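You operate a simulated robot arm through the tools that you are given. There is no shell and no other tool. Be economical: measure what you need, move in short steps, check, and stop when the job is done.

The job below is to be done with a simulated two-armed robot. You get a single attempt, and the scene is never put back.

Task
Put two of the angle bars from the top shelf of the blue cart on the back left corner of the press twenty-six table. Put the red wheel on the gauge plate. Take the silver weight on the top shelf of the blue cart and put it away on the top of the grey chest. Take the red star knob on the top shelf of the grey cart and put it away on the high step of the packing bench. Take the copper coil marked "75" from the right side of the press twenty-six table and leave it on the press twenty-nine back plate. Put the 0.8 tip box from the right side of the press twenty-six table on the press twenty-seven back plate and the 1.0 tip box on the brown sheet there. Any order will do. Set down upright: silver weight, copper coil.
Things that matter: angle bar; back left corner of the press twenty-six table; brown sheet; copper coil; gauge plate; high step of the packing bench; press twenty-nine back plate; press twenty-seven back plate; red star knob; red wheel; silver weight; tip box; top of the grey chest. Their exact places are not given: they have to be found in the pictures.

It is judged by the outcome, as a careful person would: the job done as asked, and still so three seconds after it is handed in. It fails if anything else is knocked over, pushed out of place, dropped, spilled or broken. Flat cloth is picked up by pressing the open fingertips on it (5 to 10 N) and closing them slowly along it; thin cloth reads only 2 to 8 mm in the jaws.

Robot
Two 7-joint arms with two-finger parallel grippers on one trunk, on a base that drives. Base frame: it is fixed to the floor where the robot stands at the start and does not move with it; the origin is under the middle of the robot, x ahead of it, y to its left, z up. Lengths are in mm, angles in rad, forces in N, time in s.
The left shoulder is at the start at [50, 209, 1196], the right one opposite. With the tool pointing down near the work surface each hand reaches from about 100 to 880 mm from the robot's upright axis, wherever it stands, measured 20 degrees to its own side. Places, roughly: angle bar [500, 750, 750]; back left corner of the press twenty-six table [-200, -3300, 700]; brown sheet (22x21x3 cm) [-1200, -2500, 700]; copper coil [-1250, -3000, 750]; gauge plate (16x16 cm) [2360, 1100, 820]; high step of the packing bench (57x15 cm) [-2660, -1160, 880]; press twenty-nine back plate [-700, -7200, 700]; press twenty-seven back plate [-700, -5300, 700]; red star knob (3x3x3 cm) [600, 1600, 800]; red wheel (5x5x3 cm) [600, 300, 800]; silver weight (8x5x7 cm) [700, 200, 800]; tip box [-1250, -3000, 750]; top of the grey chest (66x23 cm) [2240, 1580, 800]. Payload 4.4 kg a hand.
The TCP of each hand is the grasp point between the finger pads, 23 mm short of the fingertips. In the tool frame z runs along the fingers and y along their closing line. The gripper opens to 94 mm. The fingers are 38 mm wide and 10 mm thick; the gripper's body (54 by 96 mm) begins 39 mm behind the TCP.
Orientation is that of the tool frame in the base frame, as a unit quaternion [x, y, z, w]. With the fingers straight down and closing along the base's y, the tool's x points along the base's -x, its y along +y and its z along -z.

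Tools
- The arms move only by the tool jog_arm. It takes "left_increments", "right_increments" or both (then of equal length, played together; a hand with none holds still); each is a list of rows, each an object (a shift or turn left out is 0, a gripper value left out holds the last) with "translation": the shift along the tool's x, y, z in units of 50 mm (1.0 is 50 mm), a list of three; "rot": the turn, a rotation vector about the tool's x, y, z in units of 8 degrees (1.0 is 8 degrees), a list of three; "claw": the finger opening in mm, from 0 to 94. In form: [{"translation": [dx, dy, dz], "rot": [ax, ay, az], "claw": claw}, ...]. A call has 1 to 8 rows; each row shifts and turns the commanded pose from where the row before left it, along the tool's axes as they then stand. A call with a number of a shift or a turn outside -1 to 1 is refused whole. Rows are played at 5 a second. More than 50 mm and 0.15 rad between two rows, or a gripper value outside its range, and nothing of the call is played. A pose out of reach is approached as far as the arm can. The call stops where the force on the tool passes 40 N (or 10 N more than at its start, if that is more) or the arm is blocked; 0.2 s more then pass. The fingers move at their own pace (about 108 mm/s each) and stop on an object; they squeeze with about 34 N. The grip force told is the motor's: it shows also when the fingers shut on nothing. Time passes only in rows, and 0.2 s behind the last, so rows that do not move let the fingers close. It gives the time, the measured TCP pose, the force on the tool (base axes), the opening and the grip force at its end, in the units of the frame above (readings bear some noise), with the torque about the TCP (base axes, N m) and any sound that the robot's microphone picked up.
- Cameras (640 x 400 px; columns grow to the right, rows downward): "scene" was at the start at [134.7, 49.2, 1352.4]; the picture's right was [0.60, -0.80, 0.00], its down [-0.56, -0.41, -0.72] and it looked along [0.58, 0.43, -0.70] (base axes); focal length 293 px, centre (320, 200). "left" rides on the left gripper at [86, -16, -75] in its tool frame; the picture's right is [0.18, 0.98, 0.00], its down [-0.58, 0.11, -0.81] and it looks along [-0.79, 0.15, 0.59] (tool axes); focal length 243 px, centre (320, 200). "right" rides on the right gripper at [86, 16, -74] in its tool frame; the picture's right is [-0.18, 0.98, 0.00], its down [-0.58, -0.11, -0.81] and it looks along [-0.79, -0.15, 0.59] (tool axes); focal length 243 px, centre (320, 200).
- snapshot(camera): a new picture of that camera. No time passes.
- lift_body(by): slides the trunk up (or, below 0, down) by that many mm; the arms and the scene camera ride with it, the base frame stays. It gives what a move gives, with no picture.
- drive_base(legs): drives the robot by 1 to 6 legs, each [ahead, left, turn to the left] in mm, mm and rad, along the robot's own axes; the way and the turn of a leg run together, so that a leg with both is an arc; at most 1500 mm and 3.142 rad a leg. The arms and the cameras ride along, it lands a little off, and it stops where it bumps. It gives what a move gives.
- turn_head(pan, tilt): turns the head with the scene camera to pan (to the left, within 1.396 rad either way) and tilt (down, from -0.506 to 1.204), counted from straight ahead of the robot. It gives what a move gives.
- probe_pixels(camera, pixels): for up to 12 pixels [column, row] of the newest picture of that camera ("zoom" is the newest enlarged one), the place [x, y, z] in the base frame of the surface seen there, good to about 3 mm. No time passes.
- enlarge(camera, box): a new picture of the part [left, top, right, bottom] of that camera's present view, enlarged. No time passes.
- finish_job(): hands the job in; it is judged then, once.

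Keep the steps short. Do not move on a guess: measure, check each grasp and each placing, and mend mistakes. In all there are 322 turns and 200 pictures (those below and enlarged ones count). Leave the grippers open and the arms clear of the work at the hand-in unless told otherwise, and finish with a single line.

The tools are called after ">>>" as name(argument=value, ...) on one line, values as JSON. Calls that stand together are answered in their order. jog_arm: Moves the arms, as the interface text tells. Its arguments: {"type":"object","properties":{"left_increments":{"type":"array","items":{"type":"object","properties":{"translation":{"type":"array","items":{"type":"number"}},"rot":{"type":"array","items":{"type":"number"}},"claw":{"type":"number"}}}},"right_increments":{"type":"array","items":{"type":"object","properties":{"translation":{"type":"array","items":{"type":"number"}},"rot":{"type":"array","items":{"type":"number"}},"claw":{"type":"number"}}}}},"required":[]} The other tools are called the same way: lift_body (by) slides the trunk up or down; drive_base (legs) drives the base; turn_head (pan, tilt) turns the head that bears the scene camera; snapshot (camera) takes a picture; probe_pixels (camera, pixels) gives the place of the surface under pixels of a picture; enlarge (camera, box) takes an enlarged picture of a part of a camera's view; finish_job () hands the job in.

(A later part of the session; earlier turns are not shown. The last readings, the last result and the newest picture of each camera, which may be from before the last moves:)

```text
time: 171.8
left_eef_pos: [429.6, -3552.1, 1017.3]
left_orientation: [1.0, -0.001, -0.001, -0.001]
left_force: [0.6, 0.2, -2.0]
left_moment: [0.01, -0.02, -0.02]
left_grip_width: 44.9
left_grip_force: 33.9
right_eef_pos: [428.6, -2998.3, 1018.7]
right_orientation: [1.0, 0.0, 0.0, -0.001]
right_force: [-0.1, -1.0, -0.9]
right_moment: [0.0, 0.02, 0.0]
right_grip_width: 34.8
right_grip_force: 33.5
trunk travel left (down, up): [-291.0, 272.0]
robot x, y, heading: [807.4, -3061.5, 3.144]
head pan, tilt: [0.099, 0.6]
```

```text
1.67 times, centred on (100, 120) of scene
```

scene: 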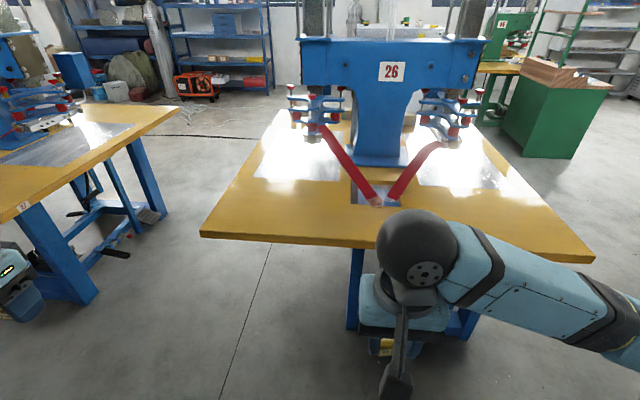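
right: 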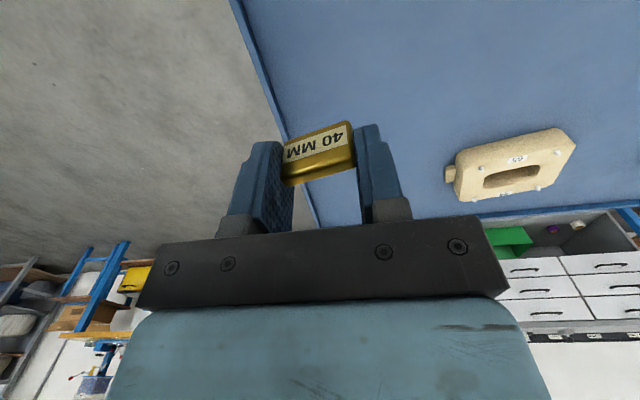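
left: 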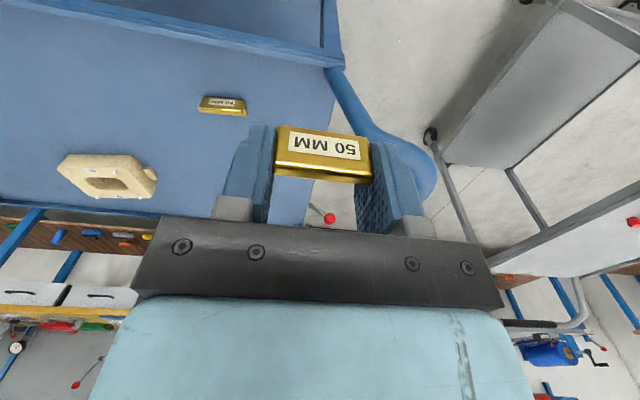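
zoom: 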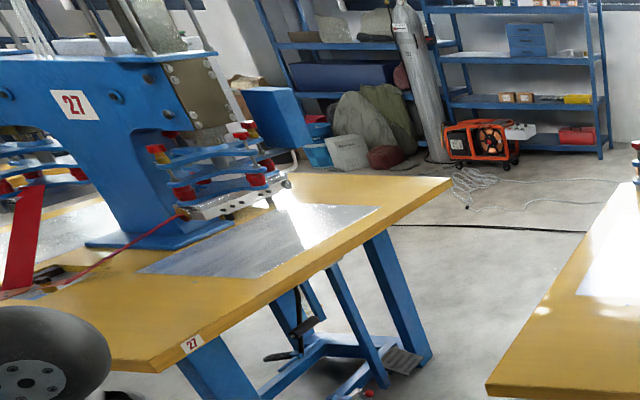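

Table 26: z≈740, edges x=-62, y=-2309…-3538; its back plate starts at x≈-420. Bars go to about (-190,-3420) and (-190,-3300). Drive ahead 380.

>>> drive_base(legs=[[380, 0, 0]])

>>> jog_arm(left_increments=[{"translation": [-0.8, -0.45, 0]}, {"translation": [-0.8, -0.45, 0]}, {"translation": [-0.8, -0.45, 0]}, {"translation": [-0.8, -0.45, 0]}, {"translation": [-0.8, -0.45, 0]}, {"translation": [0, 0, 0]}])

>>> snapshot(camera="left")

```text
time: 174.2
left_eef_pos: [53.9, -3554.7, 1016.4]
left_orientation: [1.0, 0.003, 0.0, -0.001]
left_force: [-0.1, -1.0, -0.8]
left_moment: [-0.03, 0.02, -0.02]
left_grip_width: 44.6
left_grip_force: 33.6
right_eef_pos: [49.5, -3000.2, 1018.9]
right_orientation: [1.0, 0.003, 0.001, -0.002]
right_force: [0.6, 0.5, -2.1]
right_moment: [-0.01, -0.03, -0.01]
right_grip_width: 34.8
right_grip_force: 34.1
trunk travel left (down, up): [-291.0, 272.0]
robot x, y, heading: [432.0, -3065.2, -3.136]
head pan, tilt: [0.099, 0.6]
```

```text
time: 175.6
left_eef_pos: [-144.9, -3444.6, 1015.6]
left_orientation: [1.0, 0.003, -0.002, -0.001]
left_force: [0.4, -0.3, 0.7]
left_moment: [0.02, 0.0, -0.03]
left_grip_width: 44.6
left_grip_force: 34.1
right_eef_pos: [50.8, -3001.4, 1018.5]
right_orientation: [1.0, 0.003, 0.0, -0.001]
right_force: [0.4, 0.0, -0.8]
right_moment: [0.02, 0.02, 0.01]
right_grip_width: 35.3
right_grip_force: 33.6
trunk travel left (down, up): [-291.0, 272.0]
robot x, y, heading: [431.2, -3057.8, -3.133]
head pan, tilt: [0.099, 0.6]
```

```text
148 pictures are left
```

left: 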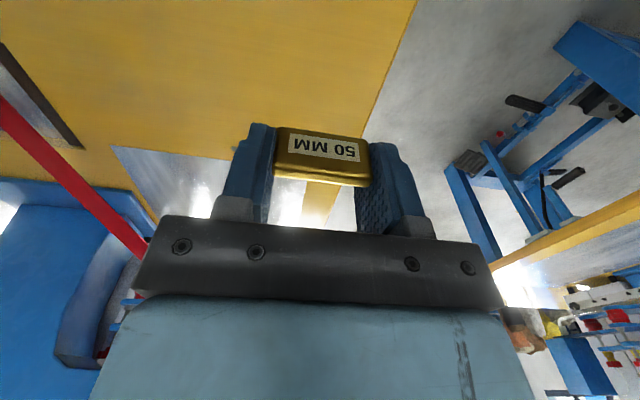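

Good spot (-145,-3445). Lower using trunk 200 then the arm.

>>> lift_body(by=-200)

>>> jog_arm(left_increments=[{"translation": [0, 0, 0.4]}, {"translation": [0, 0, 0.4]}, {"translation": [0, 0, 0.14]}, {"translation": [0, 0, 0]}])

>>> snapshot(camera="left")

```text
time: 177.8
left_eef_pos: [-144.9, -3444.9, 815.4]
left_orientation: [1.0, 0.002, -0.001, -0.001]
left_force: [-0.4, -0.6, -1.1]
left_moment: [-0.01, 0.01, -0.01]
left_grip_width: 44.7
left_grip_force: 33.6
right_eef_pos: [49.5, -3000.3, 818.1]
right_orientation: [1.0, 0.003, 0.001, -0.001]
right_force: [-0.5, 1.1, -1.4]
right_moment: [0.01, -0.02, -0.02]
right_grip_width: 34.9
right_grip_force: 33.6
trunk travel left (down, up): [-91.0, 472.0]
robot x, y, heading: [429.6, -3061.2, -3.132]
head pan, tilt: [0.099, 0.6]
```

```text
time: 178.8
left_eef_pos: [-146.0, -3444.8, 768.9]
left_orientation: [1.0, 0.003, 0.0, -0.001]
left_force: [-0.1, 0.1, -1.5]
left_moment: [-0.01, 0.0, 0.02]
left_grip_width: 44.7
left_grip_force: 34.2
right_eef_pos: [49.2, -3001.4, 818.9]
right_orientation: [1.0, 0.003, 0.001, -0.001]
right_force: [0.8, 0.6, -1.2]
right_moment: [-0.01, 0.0, -0.01]
right_grip_width: 35.3
right_grip_force: 34.0
trunk travel left (down, up): [-91.0, 472.0]
robot x, y, heading: [427.8, -3061.7, -3.134]
head pan, tilt: [0.099, 0.6]
```

```text
147 pictures are left
```

left: 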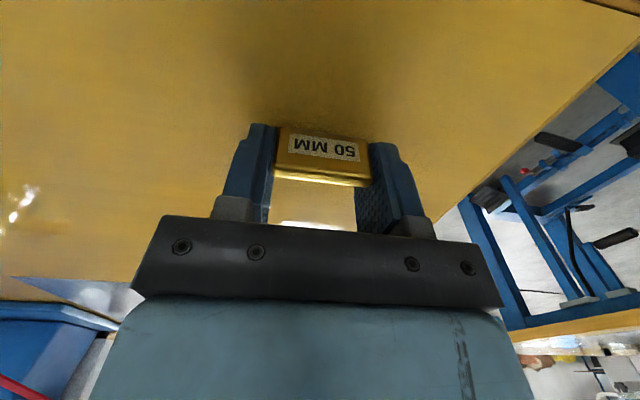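

Inch down to contact.

>>> jog_arm(left_increments=[{"translation": [0, 0, 0.05]}, {"translation": [0, 0, 0.03]}, {"translation": [0, 0, 0]}])

```text
time: 179.6
left_eef_pos: [-146.1, -3444.5, 765.1]
left_orientation: [1.0, 0.002, -0.001, -0.001]
left_force: [-0.6, 0.1, -0.3]
left_moment: [0.01, 0.02, 0.03]
left_grip_width: 44.7
left_grip_force: 34.3
right_eef_pos: [49.9, -2999.8, 818.3]
right_orientation: [1.0, 0.003, 0.001, -0.001]
right_force: [0.9, 0.8, -0.4]
right_moment: [-0.02, 0.0, 0.01]
right_grip_width: 34.9
right_grip_force: 34.2
trunk travel left (down, up): [-91.0, 472.0]
robot x, y, heading: [427.2, -3061.3, -3.138]
head pan, tilt: [0.099, 0.6]
```

>>> jog_arm(left_increments=[{"translation": [0, 0, 0.03]}, {"translation": [0, 0, 0.02]}, {"translation": [0, 0, 0]}])

```text
time: 180.4
left_eef_pos: [-146.5, -3443.9, 764.5]
left_orientation: [1.0, 0.003, -0.003, -0.001]
left_force: [3.2, -2.5, 16.3]
left_moment: [-0.26, -0.18, 0.01]
left_grip_width: 44.6
left_grip_force: 34.2
right_eef_pos: [50.3, -3001.4, 819.2]
right_orientation: [1.0, 0.003, 0.001, 0.0]
right_force: [0.1, 0.2, -1.3]
right_moment: [-0.02, -0.01, -0.04]
right_grip_width: 34.8
right_grip_force: 34.2
trunk travel left (down, up): [-91.0, 472.0]
robot x, y, heading: [432.4, -3062.1, -3.136]
head pan, tilt: [0.099, 0.6]
```

Contact. Release, rise.

>>> jog_arm(left_increments=[{"translation": [0, 0, -0.01], "claw": 50}, {"claw": 70}, {"claw": 70}, {"translation": [0, 0, -0.6]}, {"translation": [0, 0, -0.9]}, {"translation": [0, 0, -0.9]}, {"translation": [0, 0, -0.9]}])

>>> snapshot(camera="left")

```text
time: 182.0
left_eef_pos: [-143.6, -3445.4, 927.0]
left_orientation: [1.0, 0.002, -0.001, 0.0]
left_force: [0.9, -0.1, 0.4]
left_moment: [0.01, 0.0, 0.02]
left_grip_width: 70.1
left_grip_force: 0.2
right_eef_pos: [50.6, -3000.1, 818.1]
right_orientation: [1.0, 0.003, 0.0, 0.0]
right_force: [0.4, 0.4, -1.3]
right_moment: [-0.01, -0.01, -0.05]
right_grip_width: 35.0
right_grip_force: 34.1
trunk travel left (down, up): [-91.0, 472.0]
robot x, y, heading: [430.9, -3062.7, -3.141]
head pan, tilt: [0.099, 0.6]
```

```text
146 pictures are left
```

left: 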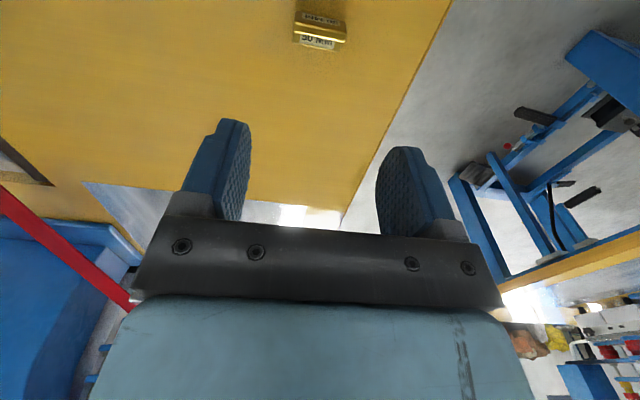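

Bar stands fine. Retract the left hand, drive left 375 for the right hand's bar.

>>> jog_arm(left_increments=[{"translation": [0.9, 0, -0.2]}, {"translation": [0.9, 0, -0.2]}, {"translation": [0.9, 0, 0]}, {"translation": [0.9, 0, 0]}])

>>> drive_base(legs=[[0, 375, 0]])

```text
time: 183.0
left_eef_pos: [35.2, -3444.0, 947.1]
left_orientation: [1.0, 0.002, -0.002, -0.002]
left_force: [0.6, 0.7, 0.6]
left_moment: [0.01, 0.0, 0.01]
left_grip_width: 70.0
left_grip_force: 0.1
right_eef_pos: [50.5, -3001.0, 818.4]
right_orientation: [1.0, 0.004, 0.0, 0.0]
right_force: [0.0, -0.1, -0.6]
right_moment: [-0.02, -0.01, 0.0]
right_grip_width: 34.9
right_grip_force: 34.1
trunk travel left (down, up): [-91.0, 472.0]
robot x, y, heading: [427.3, -3064.6, -3.137]
head pan, tilt: [0.099, 0.6]
```

```text
time: 186.8
left_eef_pos: [38.0, -3816.7, 946.8]
left_orientation: [1.0, 0.003, -0.002, -0.002]
left_force: [0.0, -0.6, -0.7]
left_moment: [0.01, 0.02, -0.03]
left_grip_width: 70.0
left_grip_force: 0.1
right_eef_pos: [50.4, -3371.7, 818.4]
right_orientation: [1.0, 0.004, 0.001, -0.002]
right_force: [0.3, 0.8, -0.6]
right_moment: [0.01, 0.01, 0.01]
right_grip_width: 34.9
right_grip_force: 34.1
trunk travel left (down, up): [-91.0, 472.0]
robot x, y, heading: [430.2, -3437.0, -3.132]
head pan, tilt: [0.099, 0.6]
```

>>> jog_arm(right_increments=[{"translation": [-0.8, -0.12, 0]}, {"translation": [-0.8, -0.12, 0]}, {"translation": [-0.8, -0.12, 0]}, {"translation": [-0.8, -0.12, 0]}, {"translation": [-0.8, -0.12, 0]}, {"translation": [0, 0, 0.5]}, {"translation": [0, 0, 0.4]}, {"translation": [0, 0, 0]}])

>>> snapshot(camera="right")

```text
time: 188.6
left_eef_pos: [38.1, -3815.4, 946.4]
left_orientation: [1.0, 0.004, 0.0, -0.002]
left_force: [-0.2, 0.2, -0.2]
left_moment: [-0.02, 0.01, 0.0]
left_grip_width: 70.2
left_grip_force: 0.1
right_eef_pos: [-146.9, -3344.5, 770.7]
right_orientation: [1.0, 0.006, 0.001, 0.0]
right_force: [-0.4, 0.2, -1.4]
right_moment: [-0.04, -0.02, 0.04]
right_grip_width: 35.0
right_grip_force: 33.8
trunk travel left (down, up): [-91.0, 472.0]
robot x, y, heading: [431.9, -3433.5, -3.135]
head pan, tilt: [0.099, 0.6]
```

```text
145 pictures are left
```

right: 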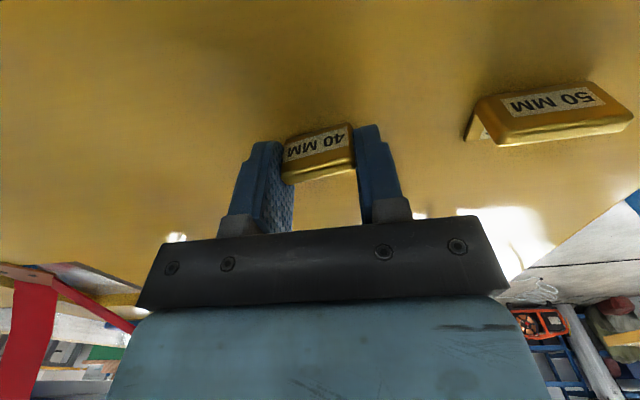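

>>> jog_arm(right_increments=[{"translation": [0, 0, 0.05]}, {"translation": [0, 0, 0.03]}, {"translation": [0, 0, 0.03]}, {"translation": [0, 0, 0]}])

```text
time: 189.6
left_eef_pos: [38.8, -3816.5, 947.1]
left_orientation: [1.0, 0.004, -0.002, -0.002]
left_force: [0.2, -0.1, -0.5]
left_moment: [-0.01, 0.0, -0.04]
left_grip_width: 70.1
left_grip_force: 0.0
right_eef_pos: [-146.7, -3345.1, 767.3]
right_orientation: [1.0, 0.004, -0.001, 0.0]
right_force: [0.9, 1.2, 11.4]
right_moment: [-0.07, -0.09, 0.04]
right_grip_width: 35.0
right_grip_force: 34.0
trunk travel left (down, up): [-91.0, 472.0]
robot x, y, heading: [433.0, -3433.5, -3.132]
head pan, tilt: [0.099, 0.6]
```

>>> jog_arm(right_increments=[{"translation": [0, 0, -0.01], "claw": 40}, {"claw": 58}, {"claw": 58}, {"translation": [0, 0, -0.6]}, {"translation": [0, 0, -0.9]}, {"translation": [0, 0, -0.9]}, {"translation": [0.6, 0, -0.7]}, {"translation": [0.9, 0, -0.3]}])

>>> jog_arm(right_increments=[{"translation": [0.9, 0, 0]}, {"translation": [0.9, 0, 0]}, {"translation": [0.9, 0, 0]}])

>>> snapshot(camera="scene")

```text
time: 191.4
left_eef_pos: [37.5, -3816.6, 948.2]
left_orientation: [1.0, 0.003, -0.001, -0.001]
left_force: [0.8, -0.8, 0.7]
left_moment: [-0.04, -0.01, 0.01]
left_grip_width: 70.1
left_grip_force: 0.1
right_eef_pos: [-70.3, -3344.0, 938.8]
right_orientation: [1.0, 0.004, 0.001, -0.001]
right_force: [0.4, 0.2, -0.6]
right_moment: [0.06, 0.01, 0.01]
right_grip_width: 58.1
right_grip_force: 0.1
trunk travel left (down, up): [-91.0, 472.0]
robot x, y, heading: [433.6, -3435.8, -3.136]
head pan, tilt: [0.099, 0.6]
```

```text
time: 192.2
left_eef_pos: [38.3, -3818.1, 947.0]
left_orientation: [1.0, 0.004, -0.001, -0.001]
left_force: [0.1, 0.8, 0.7]
left_moment: [0.0, 0.02, -0.02]
left_grip_width: 69.9
left_grip_force: 0.1
right_eef_pos: [62.1, -3343.1, 938.6]
right_orientation: [1.0, 0.005, 0.0, -0.001]
right_force: [0.1, -0.1, -0.2]
right_moment: [0.03, 0.03, 0.0]
right_grip_width: 58.0
right_grip_force: 0.1
trunk travel left (down, up): [-91.0, 472.0]
robot x, y, heading: [430.1, -3432.7, -3.134]
head pan, tilt: [0.099, 0.6]
```

```text
144 pictures are left
```

scene: 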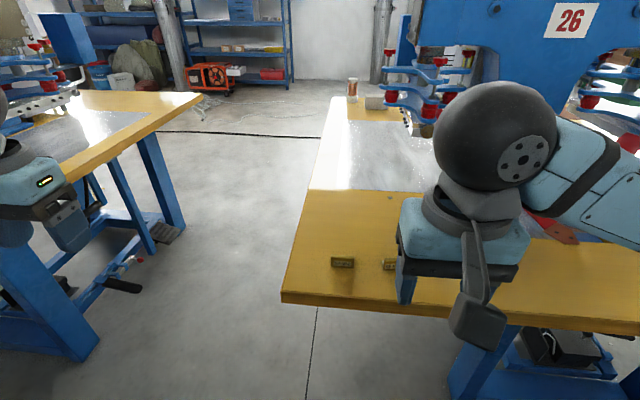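

Both bars rest on the back left corner. Next, the coil and tip boxes on the right side. I'll drive to the front of the table and look along its front for a route.

>>> drive_base(legs=[[0, -1500, 0], [0, -250, 0]])

>>> turn_head(pan=0.0, tilt=0.4)

>>> snapshot(camera="scene")

```text
time: 207.8
left_eef_pos: [30.3, -2076.9, 947.2]
left_orientation: [1.0, -0.003, -0.001, 0.0]
left_force: [-0.2, 0.7, -0.8]
left_moment: [0.01, -0.03, -0.02]
left_grip_width: 69.8
left_grip_force: 0.1
right_eef_pos: [61.4, -1604.7, 939.6]
right_orientation: [1.0, -0.003, 0.001, 0.0]
right_force: [-1.0, 0.6, 0.3]
right_moment: [0.01, -0.05, 0.02]
right_grip_width: 57.9
right_grip_force: 0.1
trunk travel left (down, up): [-91.0, 472.0]
robot x, y, heading: [428.9, -1698.6, 3.131]
head pan, tilt: [0.099, 0.6]
```

```text
time: 208.5
left_eef_pos: [29.9, -2076.6, 947.1]
left_orientation: [1.0, -0.003, -0.001, -0.002]
left_force: [-0.3, -0.2, -0.4]
left_moment: [-0.01, 0.01, -0.01]
left_grip_width: 69.8
left_grip_force: 0.1
right_eef_pos: [60.7, -1604.8, 939.5]
right_orientation: [1.0, -0.002, 0.001, -0.001]
right_force: [-1.0, -0.7, 0.9]
right_moment: [-0.04, 0.02, 0.04]
right_grip_width: 58.0
right_grip_force: 0.0
trunk travel left (down, up): [-91.0, 472.0]
robot x, y, heading: [430.0, -1701.0, 3.137]
head pan, tilt: [0.0, 0.4]
```

```text
143 pictures are left
```

scene: 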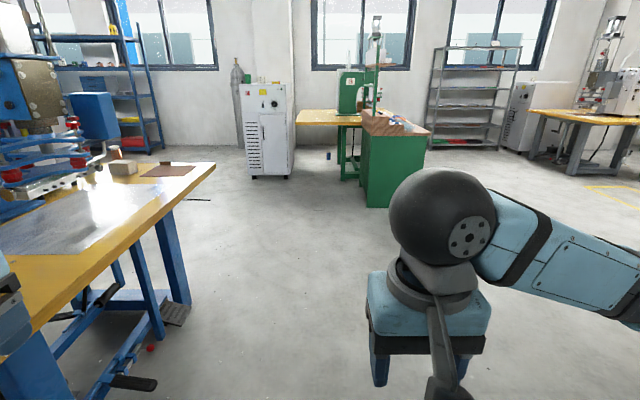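

I see the green packing bench at (395,150) with a stepped wood top. Measure floor obstacles on the way.

>>> probe_pixels(camera="scene", pixels=[[365, 200], [420, 205], [215, 163], [165, 170], [130, 165], [250, 175], [290, 178], [105, 190], [390, 120], [395, 128], [430, 133], [300, 120]])

>>> enlarge(camera="scene", box=[60, 120, 230, 220])

>>> enlarge(camera="scene", box=[290, 60, 450, 160])

```text
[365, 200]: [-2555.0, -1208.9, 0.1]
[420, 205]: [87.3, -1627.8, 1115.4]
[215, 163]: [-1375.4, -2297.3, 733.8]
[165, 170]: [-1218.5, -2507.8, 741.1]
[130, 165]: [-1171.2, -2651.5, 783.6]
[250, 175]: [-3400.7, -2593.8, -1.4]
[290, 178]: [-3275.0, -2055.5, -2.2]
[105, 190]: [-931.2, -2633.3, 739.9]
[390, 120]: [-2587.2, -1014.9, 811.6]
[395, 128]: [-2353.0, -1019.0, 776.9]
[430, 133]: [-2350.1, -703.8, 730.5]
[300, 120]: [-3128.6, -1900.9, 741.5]
```

```text
3.76 times, centred on (145, 170) of scene
```

zoom: 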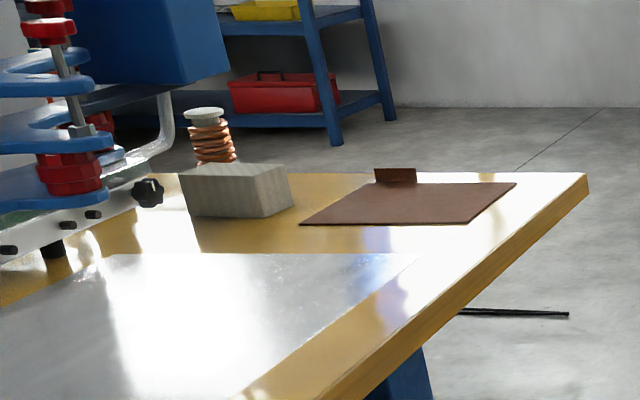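

```text
4.00 times, centred on (370, 110) of scene
```

zoom: 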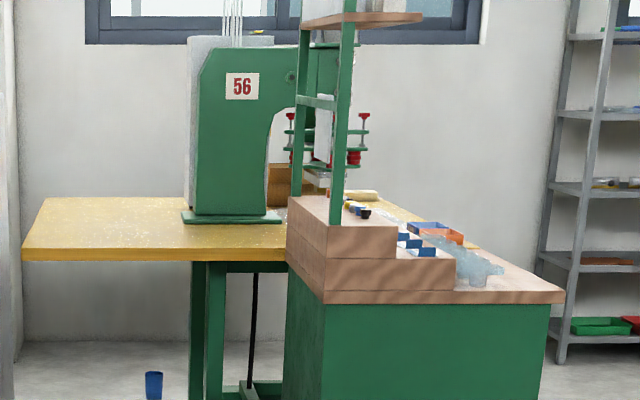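

The aisle right of table 26 is clear (x -1400…-2900). Drive ahead 2480, left 1150, then turn round to face the table.

>>> drive_base(legs=[[1300, 0, 0], [1200, 0, 0], [0, 1150, 0], [0, 0, 3.142]])

>>> turn_head(pan=0.0, tilt=0.7)

>>> snapshot(camera="scene")

```text
refused: 3.142 is not a number from -3.14159 to 3.14159
```

```text
time: 209.3
left_eef_pos: [31.5, -2077.1, 948.1]
left_orientation: [1.0, -0.002, -0.001, -0.002]
left_force: [-0.5, -0.5, -0.5]
left_moment: [0.0, 0.0, 0.01]
left_grip_width: 70.0
left_grip_force: 0.2
right_eef_pos: [59.6, -1604.7, 939.9]
right_orientation: [1.0, -0.002, 0.001, -0.001]
right_force: [-0.3, 0.3, -0.4]
right_moment: [0.0, 0.02, 0.0]
right_grip_width: 58.4
right_grip_force: 0.0
trunk travel left (down, up): [-91.0, 472.0]
robot x, y, heading: [429.4, -1703.5, 3.139]
head pan, tilt: [0.0, 0.7]
```

```text
140 pictures are left
```

scene: 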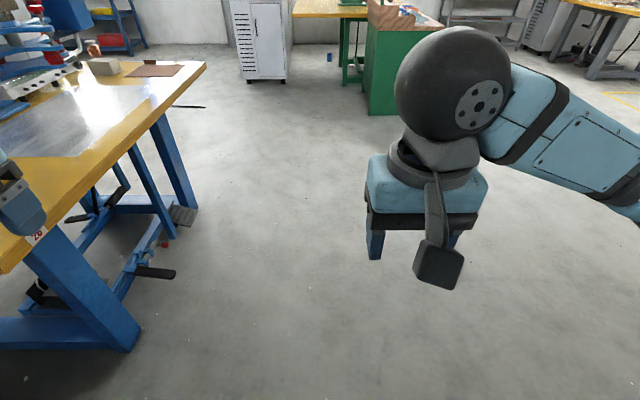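

>>> drive_base(legs=[[1300, 0, 0], [1200, 0, 0], [0, 1150, 0], [0, 0, 3.14]])

>>> snapshot(camera="scene")

```text
time: 220.4
left_eef_pos: [-2305.4, -2105.2, 952.1]
left_orientation: [1.0, -0.012, -0.009, -0.007]
left_force: [-0.4, 0.3, 0.2]
left_moment: [-0.01, 0.01, -0.01]
left_grip_width: 70.0
left_grip_force: 0.1
right_eef_pos: [-2262.7, -1635.2, 937.8]
right_orientation: [1.0, -0.01, 0.008, -0.005]
right_force: [-1.2, 0.1, -0.8]
right_moment: [0.02, -0.03, 0.0]
right_grip_width: 58.1
right_grip_force: 0.1
trunk travel left (down, up): [-91.0, 472.0]
robot x, y, heading: [-1908.5, -1733.5, 3.117]
head pan, tilt: [0.0, 0.7]
stopped in leg 2: the robot was blocked; the commanded pose is now the measured one
```

```text
139 pictures are left
```

scene: 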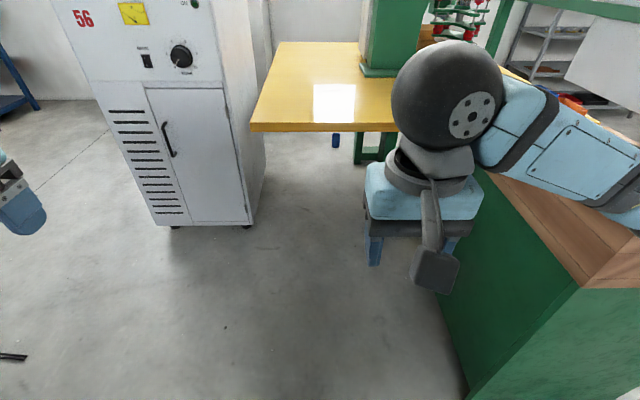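

Blocked at (-1908,-1733). Check how near the bench and arm are.

>>> probe_pixels(camera="scene", pixels=[[465, 390], [580, 285], [480, 180], [620, 240], [455, 350], [550, 210], [250, 225], [255, 125], [10, 357], [500, 240], [580, 30], [440, 300]])

>>> turn_head(pan=-0.9, tilt=0.6)

>>> snapshot(camera="scene")

```text
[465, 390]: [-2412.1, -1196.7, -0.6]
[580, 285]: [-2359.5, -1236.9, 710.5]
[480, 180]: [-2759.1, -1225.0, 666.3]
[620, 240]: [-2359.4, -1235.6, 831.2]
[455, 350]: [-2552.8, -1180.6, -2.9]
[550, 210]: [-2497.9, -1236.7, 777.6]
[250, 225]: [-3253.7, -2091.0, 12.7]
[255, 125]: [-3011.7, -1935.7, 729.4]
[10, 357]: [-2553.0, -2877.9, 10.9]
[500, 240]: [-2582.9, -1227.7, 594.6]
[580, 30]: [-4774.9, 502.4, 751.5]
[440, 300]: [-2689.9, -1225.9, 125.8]
```

```text
time: 221.6
left_eef_pos: [-2302.0, -2106.3, 952.8]
left_orientation: [1.0, -0.012, -0.013, -0.007]
left_force: [0.4, -0.4, 0.2]
left_moment: [0.0, 0.0, 0.0]
left_grip_width: 70.2
left_grip_force: 0.1
right_eef_pos: [-2261.1, -1632.9, 938.2]
right_orientation: [1.0, -0.009, 0.004, -0.005]
right_force: [-0.3, -0.2, 0.4]
right_moment: [0.0, -0.03, 0.01]
right_grip_width: 57.9
right_grip_force: 0.1
trunk travel left (down, up): [-91.0, 472.0]
robot x, y, heading: [-1908.0, -1726.9, 3.117]
head pan, tilt: [-0.901, 0.6]
```

```text
138 pictures are left
```

scene: 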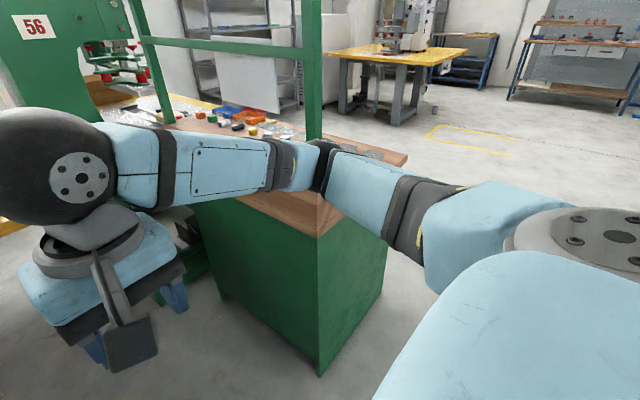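

The right elbow reached the bench corner. Back off 150, shift left 300, then continue.

>>> drive_base(legs=[[-150, 0, 0]])

>>> snapshot(camera="scene")

```text
time: 223.0
left_eef_pos: [-2162.9, -2103.1, 948.0]
left_orientation: [1.0, -0.009, -0.002, -0.002]
left_force: [0.1, 0.6, 0.5]
left_moment: [-0.02, 0.02, 0.0]
left_grip_width: 69.7
left_grip_force: 0.0
right_eef_pos: [-2125.0, -1632.0, 930.5]
right_orientation: [1.0, -0.007, 0.016, 0.0]
right_force: [0.2, 0.3, 1.3]
right_moment: [0.0, 0.01, 0.01]
right_grip_width: 58.1
right_grip_force: 0.1
trunk travel left (down, up): [-91.0, 472.0]
robot x, y, heading: [-1760.9, -1731.3, 3.126]
head pan, tilt: [-0.901, 0.6]
```

```text
137 pictures are left
```

scene: 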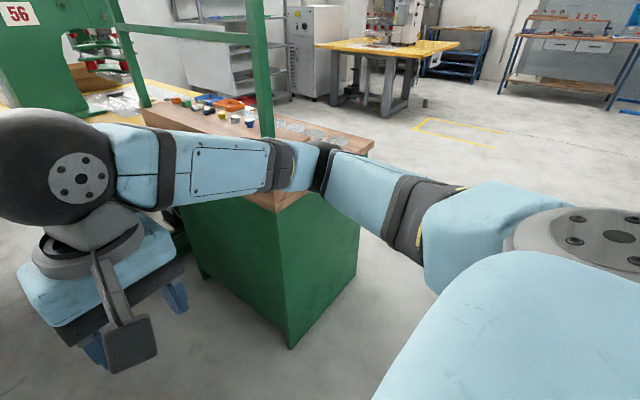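

>>> probe_pixels(camera="scene", pixels=[[276, 208], [290, 346], [278, 240], [240, 125], [180, 110]])

>>> drive_base(legs=[[0, 250, 0], [250, 0, 0], [0, 900, 0]])

```text
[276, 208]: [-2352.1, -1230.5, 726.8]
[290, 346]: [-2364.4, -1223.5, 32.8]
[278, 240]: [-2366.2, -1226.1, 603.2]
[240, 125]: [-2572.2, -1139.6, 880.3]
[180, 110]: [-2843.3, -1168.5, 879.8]
```

```text
time: 235.2
left_eef_pos: [-2435.1, -3265.7, 946.9]
left_orientation: [1.0, -0.008, -0.002, -0.002]
left_force: [0.6, 0.2, -0.1]
left_moment: [0.03, -0.01, 0.03]
left_grip_width: 70.2
left_grip_force: 0.1
right_eef_pos: [-2396.4, -2793.9, 929.8]
right_orientation: [1.0, -0.007, 0.017, 0.001]
right_force: [0.3, -0.6, 0.5]
right_moment: [-0.02, -0.01, 0.0]
right_grip_width: 57.9
right_grip_force: 0.1
trunk travel left (down, up): [-91.0, 472.0]
robot x, y, heading: [-2031.8, -2894.4, 3.119]
head pan, tilt: [-0.901, 0.6]
```

Bench corner unchanged within noise. Now turn to face the table.

>>> drive_base(legs=[[0, 0, -3.119]])

>>> turn_head(pan=0.0, tilt=0.7)

>>> snapshot(camera="scene")

```text
time: 242.9
left_eef_pos: [-1650.5, -2498.2, 947.6]
left_orientation: [-0.019, 1.0, -0.002, 0.002]
left_force: [-1.2, -0.9, 0.2]
left_moment: [0.01, 0.0, 0.0]
left_grip_width: 70.0
left_grip_force: 0.2
right_eef_pos: [-1663.0, -2971.4, 929.1]
right_orientation: [-0.022, 1.0, 0.0, -0.016]
right_force: [0.1, 0.1, -0.6]
right_moment: [-0.01, -0.03, -0.01]
right_grip_width: 57.9
right_grip_force: 0.1
trunk travel left (down, up): [-91.0, 472.0]
robot x, y, heading: [-2031.5, -2893.5, 0.043]
head pan, tilt: [-0.901, 0.6]
```

```text
time: 244.1
left_eef_pos: [-1650.6, -2498.2, 946.6]
left_orientation: [-0.019, 1.0, -0.002, 0.002]
left_force: [-1.5, 0.0, 0.5]
left_moment: [-0.01, 0.02, 0.03]
left_grip_width: 70.1
left_grip_force: 0.0
right_eef_pos: [-1663.0, -2971.9, 929.0]
right_orientation: [-0.022, 1.0, 0.0, -0.017]
right_force: [0.1, -0.4, -0.7]
right_moment: [0.01, -0.01, -0.02]
right_grip_width: 57.9
right_grip_force: 0.0
trunk travel left (down, up): [-91.0, 472.0]
robot x, y, heading: [-2032.9, -2892.2, 0.038]
head pan, tilt: [0.0, 0.7]
```

```text
136 pictures are left
```

scene: 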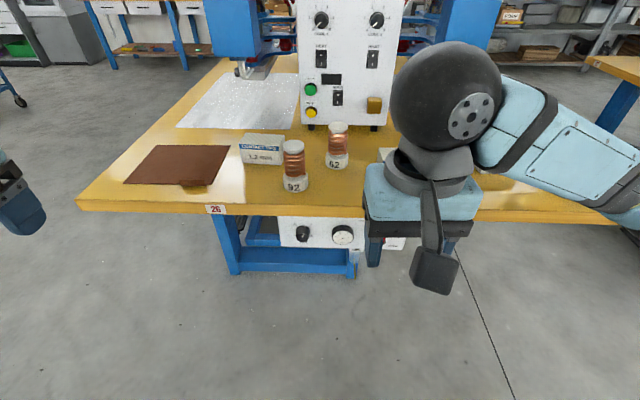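

Coils "92" and "62" and a "1.2 mm" box are visible; the arm hides the rest. Move the right hand aside to the right.

>>> jog_arm(right_increments=[{"translation": [0, -0.9, -0.2]}, {"translation": [0, -0.9, -0.2]}, {"translation": [0, -0.9, -0.2]}, {"translation": [0, -0.9, -0.2]}, {"translation": [0, -0.9, 0]}, {"translation": [0, -0.9, 0]}, {"translation": [0, -0.9, 0]}])

>>> enlarge(camera="scene", box=[220, 90, 540, 230])

```text
time: 245.7
left_eef_pos: [-1650.7, -2498.2, 947.5]
left_orientation: [-0.019, 1.0, -0.001, 0.001]
left_force: [-0.5, 0.3, -0.8]
left_moment: [-0.01, 0.0, 0.01]
left_grip_width: 70.3
left_grip_force: 0.1
right_eef_pos: [-1650.4, -3285.4, 969.2]
right_orientation: [-0.022, 1.0, -0.001, -0.015]
right_force: [0.4, 0.1, 0.6]
right_moment: [0.02, 0.02, -0.01]
right_grip_width: 57.8
right_grip_force: 0.1
trunk travel left (down, up): [-91.0, 472.0]
robot x, y, heading: [-2034.7, -2894.9, 0.038]
head pan, tilt: [0.0, 0.7]
```

```text
2.00 times, centred on (380, 160) of scene
```

zoom: 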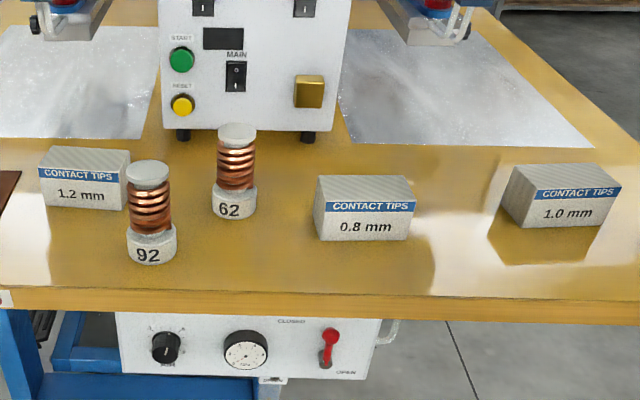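

Found 0.8 and 1.0 mm boxes. No "75" coil yet; look further right.

>>> turn_head(pan=-0.5, tilt=0.7)

>>> snapshot(camera="scene")

```text
time: 246.6
left_eef_pos: [-1650.3, -2498.3, 948.4]
left_orientation: [-0.019, 1.0, -0.002, 0.002]
left_force: [0.3, -1.0, -0.4]
left_moment: [0.02, -0.02, -0.02]
left_grip_width: 69.9
left_grip_force: 0.0
right_eef_pos: [-1649.1, -3284.9, 969.6]
right_orientation: [-0.021, 1.0, 0.0, -0.016]
right_force: [-0.1, -0.1, 0.5]
right_moment: [-0.01, -0.04, 0.0]
right_grip_width: 57.9
right_grip_force: 0.2
trunk travel left (down, up): [-91.0, 472.0]
robot x, y, heading: [-2034.6, -2890.0, 0.042]
head pan, tilt: [-0.499, 0.7]
```

```text
134 pictures are left
```

scene: 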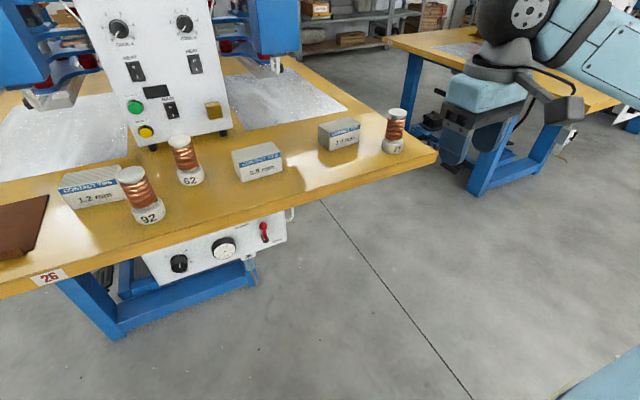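

The third coil at (396,130) must be "75". Enlarge and probe.

>>> enlarge(camera="scene", box=[220, 90, 440, 210])

>>> probe_pixels(camera="scene", pixels=[[396, 112], [395, 130], [394, 147], [405, 155], [258, 152], [258, 172], [236, 165], [283, 165], [339, 125], [322, 138], [355, 138], [20, 225]])

```text
2.91 times, centred on (330, 150) of scene
```

zoom: 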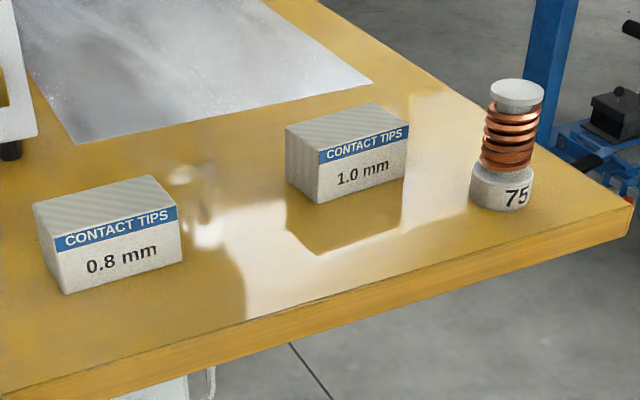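

```text
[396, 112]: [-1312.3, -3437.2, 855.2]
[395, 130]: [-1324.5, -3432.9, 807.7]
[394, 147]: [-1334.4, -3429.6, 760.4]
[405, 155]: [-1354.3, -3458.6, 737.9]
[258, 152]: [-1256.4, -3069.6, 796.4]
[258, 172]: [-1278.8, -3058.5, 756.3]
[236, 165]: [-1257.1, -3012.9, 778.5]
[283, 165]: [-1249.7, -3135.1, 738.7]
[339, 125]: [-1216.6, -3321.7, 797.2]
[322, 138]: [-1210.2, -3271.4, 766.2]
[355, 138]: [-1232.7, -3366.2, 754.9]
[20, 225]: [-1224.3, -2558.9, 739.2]
```

Coil "75" is at (-1312,-3435), height ~115. Measure the boxes' corners.

>>> probe_pixels(camera="zoom", pixels=[[57, 240], [176, 208], [160, 178], [36, 205], [66, 290], [180, 258], [318, 150], [408, 126], [378, 104], [288, 128], [320, 202], [402, 178]])

```text
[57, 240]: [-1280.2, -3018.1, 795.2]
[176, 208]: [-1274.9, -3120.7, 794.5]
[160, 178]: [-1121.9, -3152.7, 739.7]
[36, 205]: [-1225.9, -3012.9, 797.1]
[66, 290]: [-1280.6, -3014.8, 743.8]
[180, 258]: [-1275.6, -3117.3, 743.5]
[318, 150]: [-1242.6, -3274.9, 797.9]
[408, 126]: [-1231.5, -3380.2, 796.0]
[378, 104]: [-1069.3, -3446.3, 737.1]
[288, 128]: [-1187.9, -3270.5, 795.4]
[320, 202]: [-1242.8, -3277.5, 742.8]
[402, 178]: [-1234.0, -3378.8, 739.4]
```

Boxes are ~103 (y) × 55 (x) × 56 mm, so I grip across x: turn the right hand 87° about its tool axis.

>>> jog_arm(right_increments=[{"rot": [0, 0, 0.99], "claw": 94}, {"rot": [0, 0, 0.99]}, {"rot": [0, 0, 0.99]}, {"rot": [0, 0, 0.99]}, {"rot": [0, 0, 0.99]}, {"rot": [0, 0, 0.99]}])

>>> jog_arm(right_increments=[{"rot": [0, 0, 0.99]}, {"rot": [0, 0, 0.99]}, {"rot": [0, 0, 0.99]}, {"rot": [0, 0, 0.99]}, {"rot": [0, 0, 0.99]}, {}])

>>> drive_base(legs=[[200, 0, -0.04]])

>>> snapshot(camera="right")

```text
time: 248.0
left_eef_pos: [-1650.0, -2499.3, 947.0]
left_orientation: [-0.019, 1.0, -0.001, 0.002]
left_force: [0.6, -0.6, 0.4]
left_moment: [0.01, 0.02, 0.0]
left_grip_width: 70.1
left_grip_force: 0.0
right_eef_pos: [-1649.5, -3285.3, 970.2]
right_orientation: [0.384, 0.923, -0.008, -0.015]
right_force: [1.0, -0.7, -0.4]
right_moment: [-0.01, -0.01, 0.0]
right_grip_width: 94.0
right_grip_force: 0.2
trunk travel left (down, up): [-91.0, 472.0]
robot x, y, heading: [-2034.2, -2893.8, 0.039]
head pan, tilt: [-0.499, 0.7]
```

```text
time: 249.4
left_eef_pos: [-1650.0, -2498.3, 946.9]
left_orientation: [-0.019, 1.0, -0.001, 0.002]
left_force: [-0.4, -0.5, 0.2]
left_moment: [-0.01, 0.01, -0.01]
left_grip_width: 70.1
left_grip_force: 0.1
right_eef_pos: [-1648.2, -3286.9, 970.6]
right_orientation: [0.674, 0.739, -0.011, -0.012]
right_force: [-0.2, -0.4, 0.8]
right_moment: [0.0, -0.02, 0.02]
right_grip_width: 93.9
right_grip_force: 0.1
trunk travel left (down, up): [-91.0, 472.0]
robot x, y, heading: [-2032.2, -2893.6, 0.045]
head pan, tilt: [-0.499, 0.7]
```

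```text
time: 251.0
left_eef_pos: [-1427.5, -2510.9, 945.7]
left_orientation: [0.002, 1.0, -0.002, 0.0]
left_force: [0.2, 0.0, 0.1]
left_moment: [0.02, 0.0, -0.02]
left_grip_width: 70.4
left_grip_force: 0.0
right_eef_pos: [-1459.7, -3297.9, 968.6]
right_orientation: [0.689, 0.724, -0.011, -0.012]
right_force: [0.3, 0.6, 0.8]
right_moment: [-0.02, 0.0, 0.02]
right_grip_width: 94.1
right_grip_force: 0.0
trunk travel left (down, up): [-91.0, 472.0]
robot x, y, heading: [-1824.5, -2891.1, -0.0]
head pan, tilt: [-0.499, 0.7]
```

```text
132 pictures are left
```

right: 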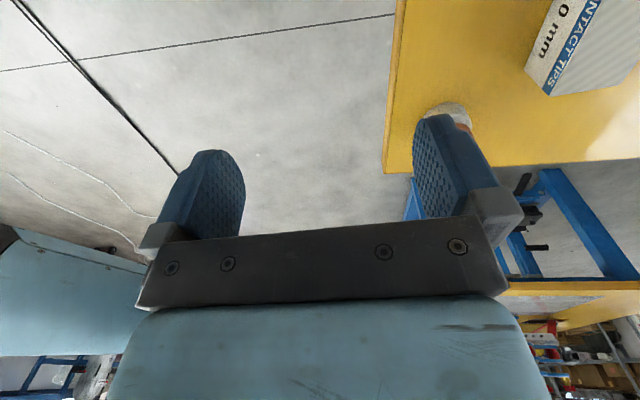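

Now move over the 1.0 box at (-1210,-3325), staying high, with a small yaw correction.

>>> jog_arm(right_increments=[{"translation": [-0.132, 0.827, 0], "rot": [0, 0, -0.32]}, {"translation": [-0.132, 0.827, 0]}, {"translation": [-0.132, 0.827, 0]}, {"translation": [-0.132, 0.827, 0]}, {"translation": [-0.132, 0.827, 0]}, {"translation": [-0.132, 0.827, 0]}, {}])

>>> snapshot(camera="right")

>>> snapshot(camera="scene")

```text
time: 252.6
left_eef_pos: [-1428.0, -2511.3, 947.8]
left_orientation: [0.002, 1.0, -0.002, 0.002]
left_force: [0.5, 0.0, 0.7]
left_moment: [0.0, 0.05, 0.0]
left_grip_width: 69.7
left_grip_force: 0.1
right_eef_pos: [-1209.0, -3314.2, 960.9]
right_orientation: [0.672, 0.741, -0.01, -0.012]
right_force: [-0.6, 0.2, -1.3]
right_moment: [-0.01, 0.01, -0.05]
right_grip_width: 93.6
right_grip_force: 0.1
trunk travel left (down, up): [-91.0, 472.0]
robot x, y, heading: [-1828.6, -2889.3, -0.003]
head pan, tilt: [-0.499, 0.7]
```

```text
131 pictures are left
```

right: 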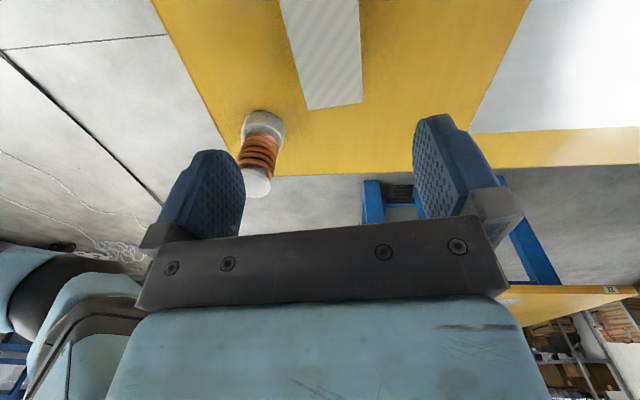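

```text
130 pictures are left
```

scene: 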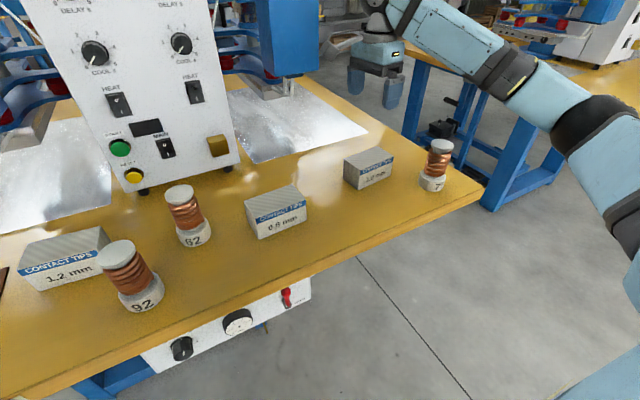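

>>> probe_pixels(camera="right", pixels=[[309, 106], [361, 100], [356, 20], [285, 20], [330, 60], [262, 185], [262, 120]])

```text
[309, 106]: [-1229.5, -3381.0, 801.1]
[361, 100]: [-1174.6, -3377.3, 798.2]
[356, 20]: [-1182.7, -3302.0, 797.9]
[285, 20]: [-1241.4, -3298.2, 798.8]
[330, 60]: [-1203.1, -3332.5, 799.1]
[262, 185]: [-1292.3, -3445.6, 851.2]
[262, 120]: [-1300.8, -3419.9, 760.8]
```

Box centre (-1208,-3325). Correct a 1.8° tilt, shift 11 mm and descend to ~825.

>>> jog_arm(right_increments=[{"translation": [-0.22, 0, 0], "rot": [-0.22, 0, 0]}, {"translation": [0, 0, 0.9]}, {"translation": [0, 0, 0.9]}, {"translation": [0, 0, 0.9]}, {}])

>>> snapshot(camera="right")

```text
time: 253.8
left_eef_pos: [-1428.8, -2510.9, 947.3]
left_orientation: [0.002, 1.0, -0.002, 0.002]
left_force: [-0.6, -1.1, -0.5]
left_moment: [0.01, 0.02, -0.01]
left_grip_width: 69.9
left_grip_force: 0.1
right_eef_pos: [-1209.6, -3323.9, 824.9]
right_orientation: [0.672, 0.74, 0.001, 0.0]
right_force: [-0.3, -0.3, 0.3]
right_moment: [-0.01, 0.01, -0.01]
right_grip_width: 93.8
right_grip_force: 0.0
trunk travel left (down, up): [-91.0, 472.0]
robot x, y, heading: [-1827.1, -2889.7, 0.003]
head pan, tilt: [-0.499, 0.7]
```

```text
129 pictures are left
```

right: 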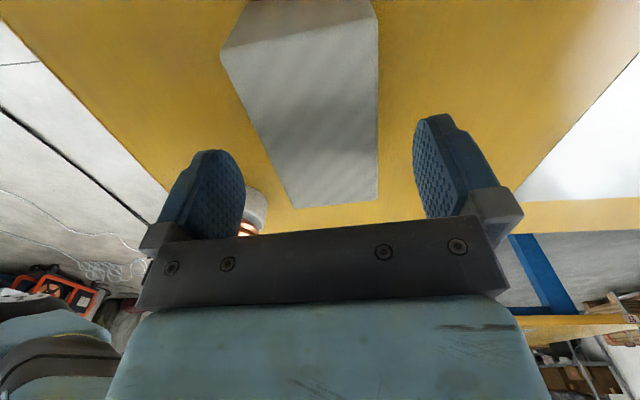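

Straddled. Descend 52 mm and close.

>>> jog_arm(right_increments=[{"translation": [0, 0, 0.52]}, {"translation": [0, 0, 0.52]}, {}, {"claw": 65}, {"claw": 45}, {"claw": 45}, {"claw": 45}])

```text
time: 255.4
left_eef_pos: [-1427.8, -2510.5, 947.6]
left_orientation: [0.002, 1.0, -0.001, 0.002]
left_force: [-0.3, 0.2, -0.4]
left_moment: [0.0, 0.0, 0.04]
left_grip_width: 70.1
left_grip_force: 0.0
right_eef_pos: [-1211.0, -3325.4, 774.7]
right_orientation: [0.672, 0.74, 0.001, -0.002]
right_force: [0.7, -0.6, 0.0]
right_moment: [-0.07, -0.08, 0.0]
right_grip_width: 61.9
right_grip_force: 34.1
trunk travel left (down, up): [-91.0, 472.0]
robot x, y, heading: [-1824.3, -2891.7, -0.007]
head pan, tilt: [-0.499, 0.7]
```

Gripped at 62 mm. Lift 195 and pull back 110 toward the robot.

>>> jog_arm(right_increments=[{"translation": [0, 0, -0.4]}, {"translation": [0, 0, -0.9]}, {"translation": [0, 0, -0.9]}, {"translation": [0, 0, -0.9]}, {"translation": [0, 0, -0.8]}, {"translation": [0, -0.8, 0]}, {"translation": [0, -0.8, 0]}, {"translation": [0, -0.6, 0]}])

>>> snapshot(camera="right")

>>> turn_head(pan=0.25, tilt=0.8)

>>> snapshot(camera="scene")

```text
time: 257.2
left_eef_pos: [-1428.3, -2512.2, 947.3]
left_orientation: [0.002, 1.0, 0.0, 0.002]
left_force: [0.1, 0.5, -0.1]
left_moment: [-0.02, 0.05, 0.04]
left_grip_width: 69.8
left_grip_force: 0.1
right_eef_pos: [-1318.9, -3339.5, 969.5]
right_orientation: [0.672, 0.741, 0.0, -0.001]
right_force: [0.6, -0.2, -2.3]
right_moment: [0.02, -0.02, 0.02]
right_grip_width: 61.6
right_grip_force: 34.2
trunk travel left (down, up): [-91.0, 472.0]
robot x, y, heading: [-1827.0, -2889.8, -0.003]
head pan, tilt: [-0.499, 0.7]
```

```text
128 pictures are left
```

right: 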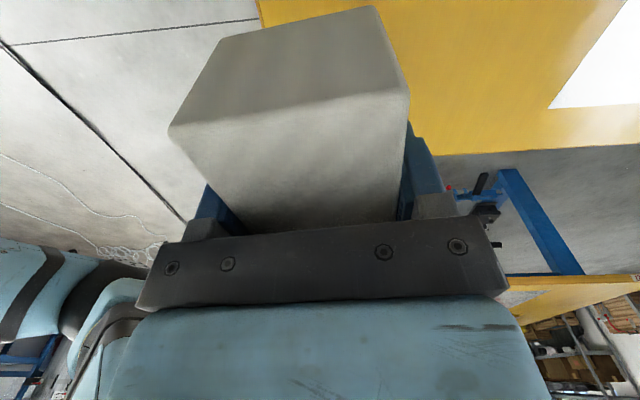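

```text
time: 258.3
left_eef_pos: [-1428.4, -2511.6, 947.9]
left_orientation: [0.002, 1.0, -0.002, 0.001]
left_force: [0.2, 0.7, -0.1]
left_moment: [0.02, -0.02, 0.0]
left_grip_width: 69.9
left_grip_force: 0.0
right_eef_pos: [-1318.8, -3339.2, 969.5]
right_orientation: [0.672, 0.74, 0.0, -0.002]
right_force: [-0.4, 0.3, -0.7]
right_moment: [-0.03, -0.02, 0.04]
right_grip_width: 61.9
right_grip_force: 33.9
trunk travel left (down, up): [-91.0, 472.0]
robot x, y, heading: [-1823.2, -2888.0, -0.001]
head pan, tilt: [0.25, 0.799]
```

```text
127 pictures are left
```

scene: 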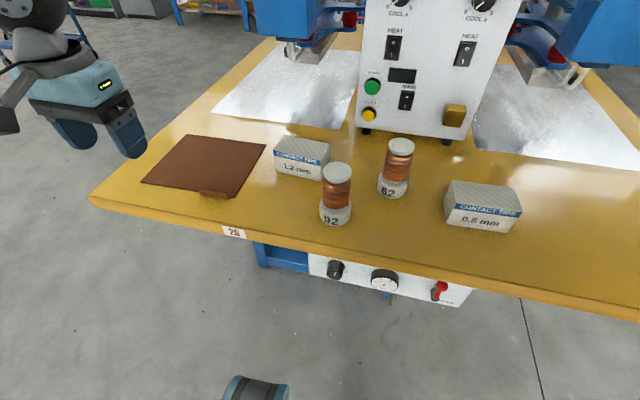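

Probe the brown sheet.

>>> probe_pixels(camera="scene", pixels=[[183, 137], [265, 145], [235, 195], [143, 182], [205, 165], [215, 193], [278, 168], [272, 142], [330, 220], [203, 192]])

```text
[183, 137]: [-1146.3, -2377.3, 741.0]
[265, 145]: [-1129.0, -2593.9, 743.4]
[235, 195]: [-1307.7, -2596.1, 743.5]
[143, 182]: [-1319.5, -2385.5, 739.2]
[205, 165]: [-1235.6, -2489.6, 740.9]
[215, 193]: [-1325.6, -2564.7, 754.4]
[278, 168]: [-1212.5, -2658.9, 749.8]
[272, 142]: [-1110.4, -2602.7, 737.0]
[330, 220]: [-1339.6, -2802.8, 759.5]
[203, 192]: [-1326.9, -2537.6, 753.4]
```

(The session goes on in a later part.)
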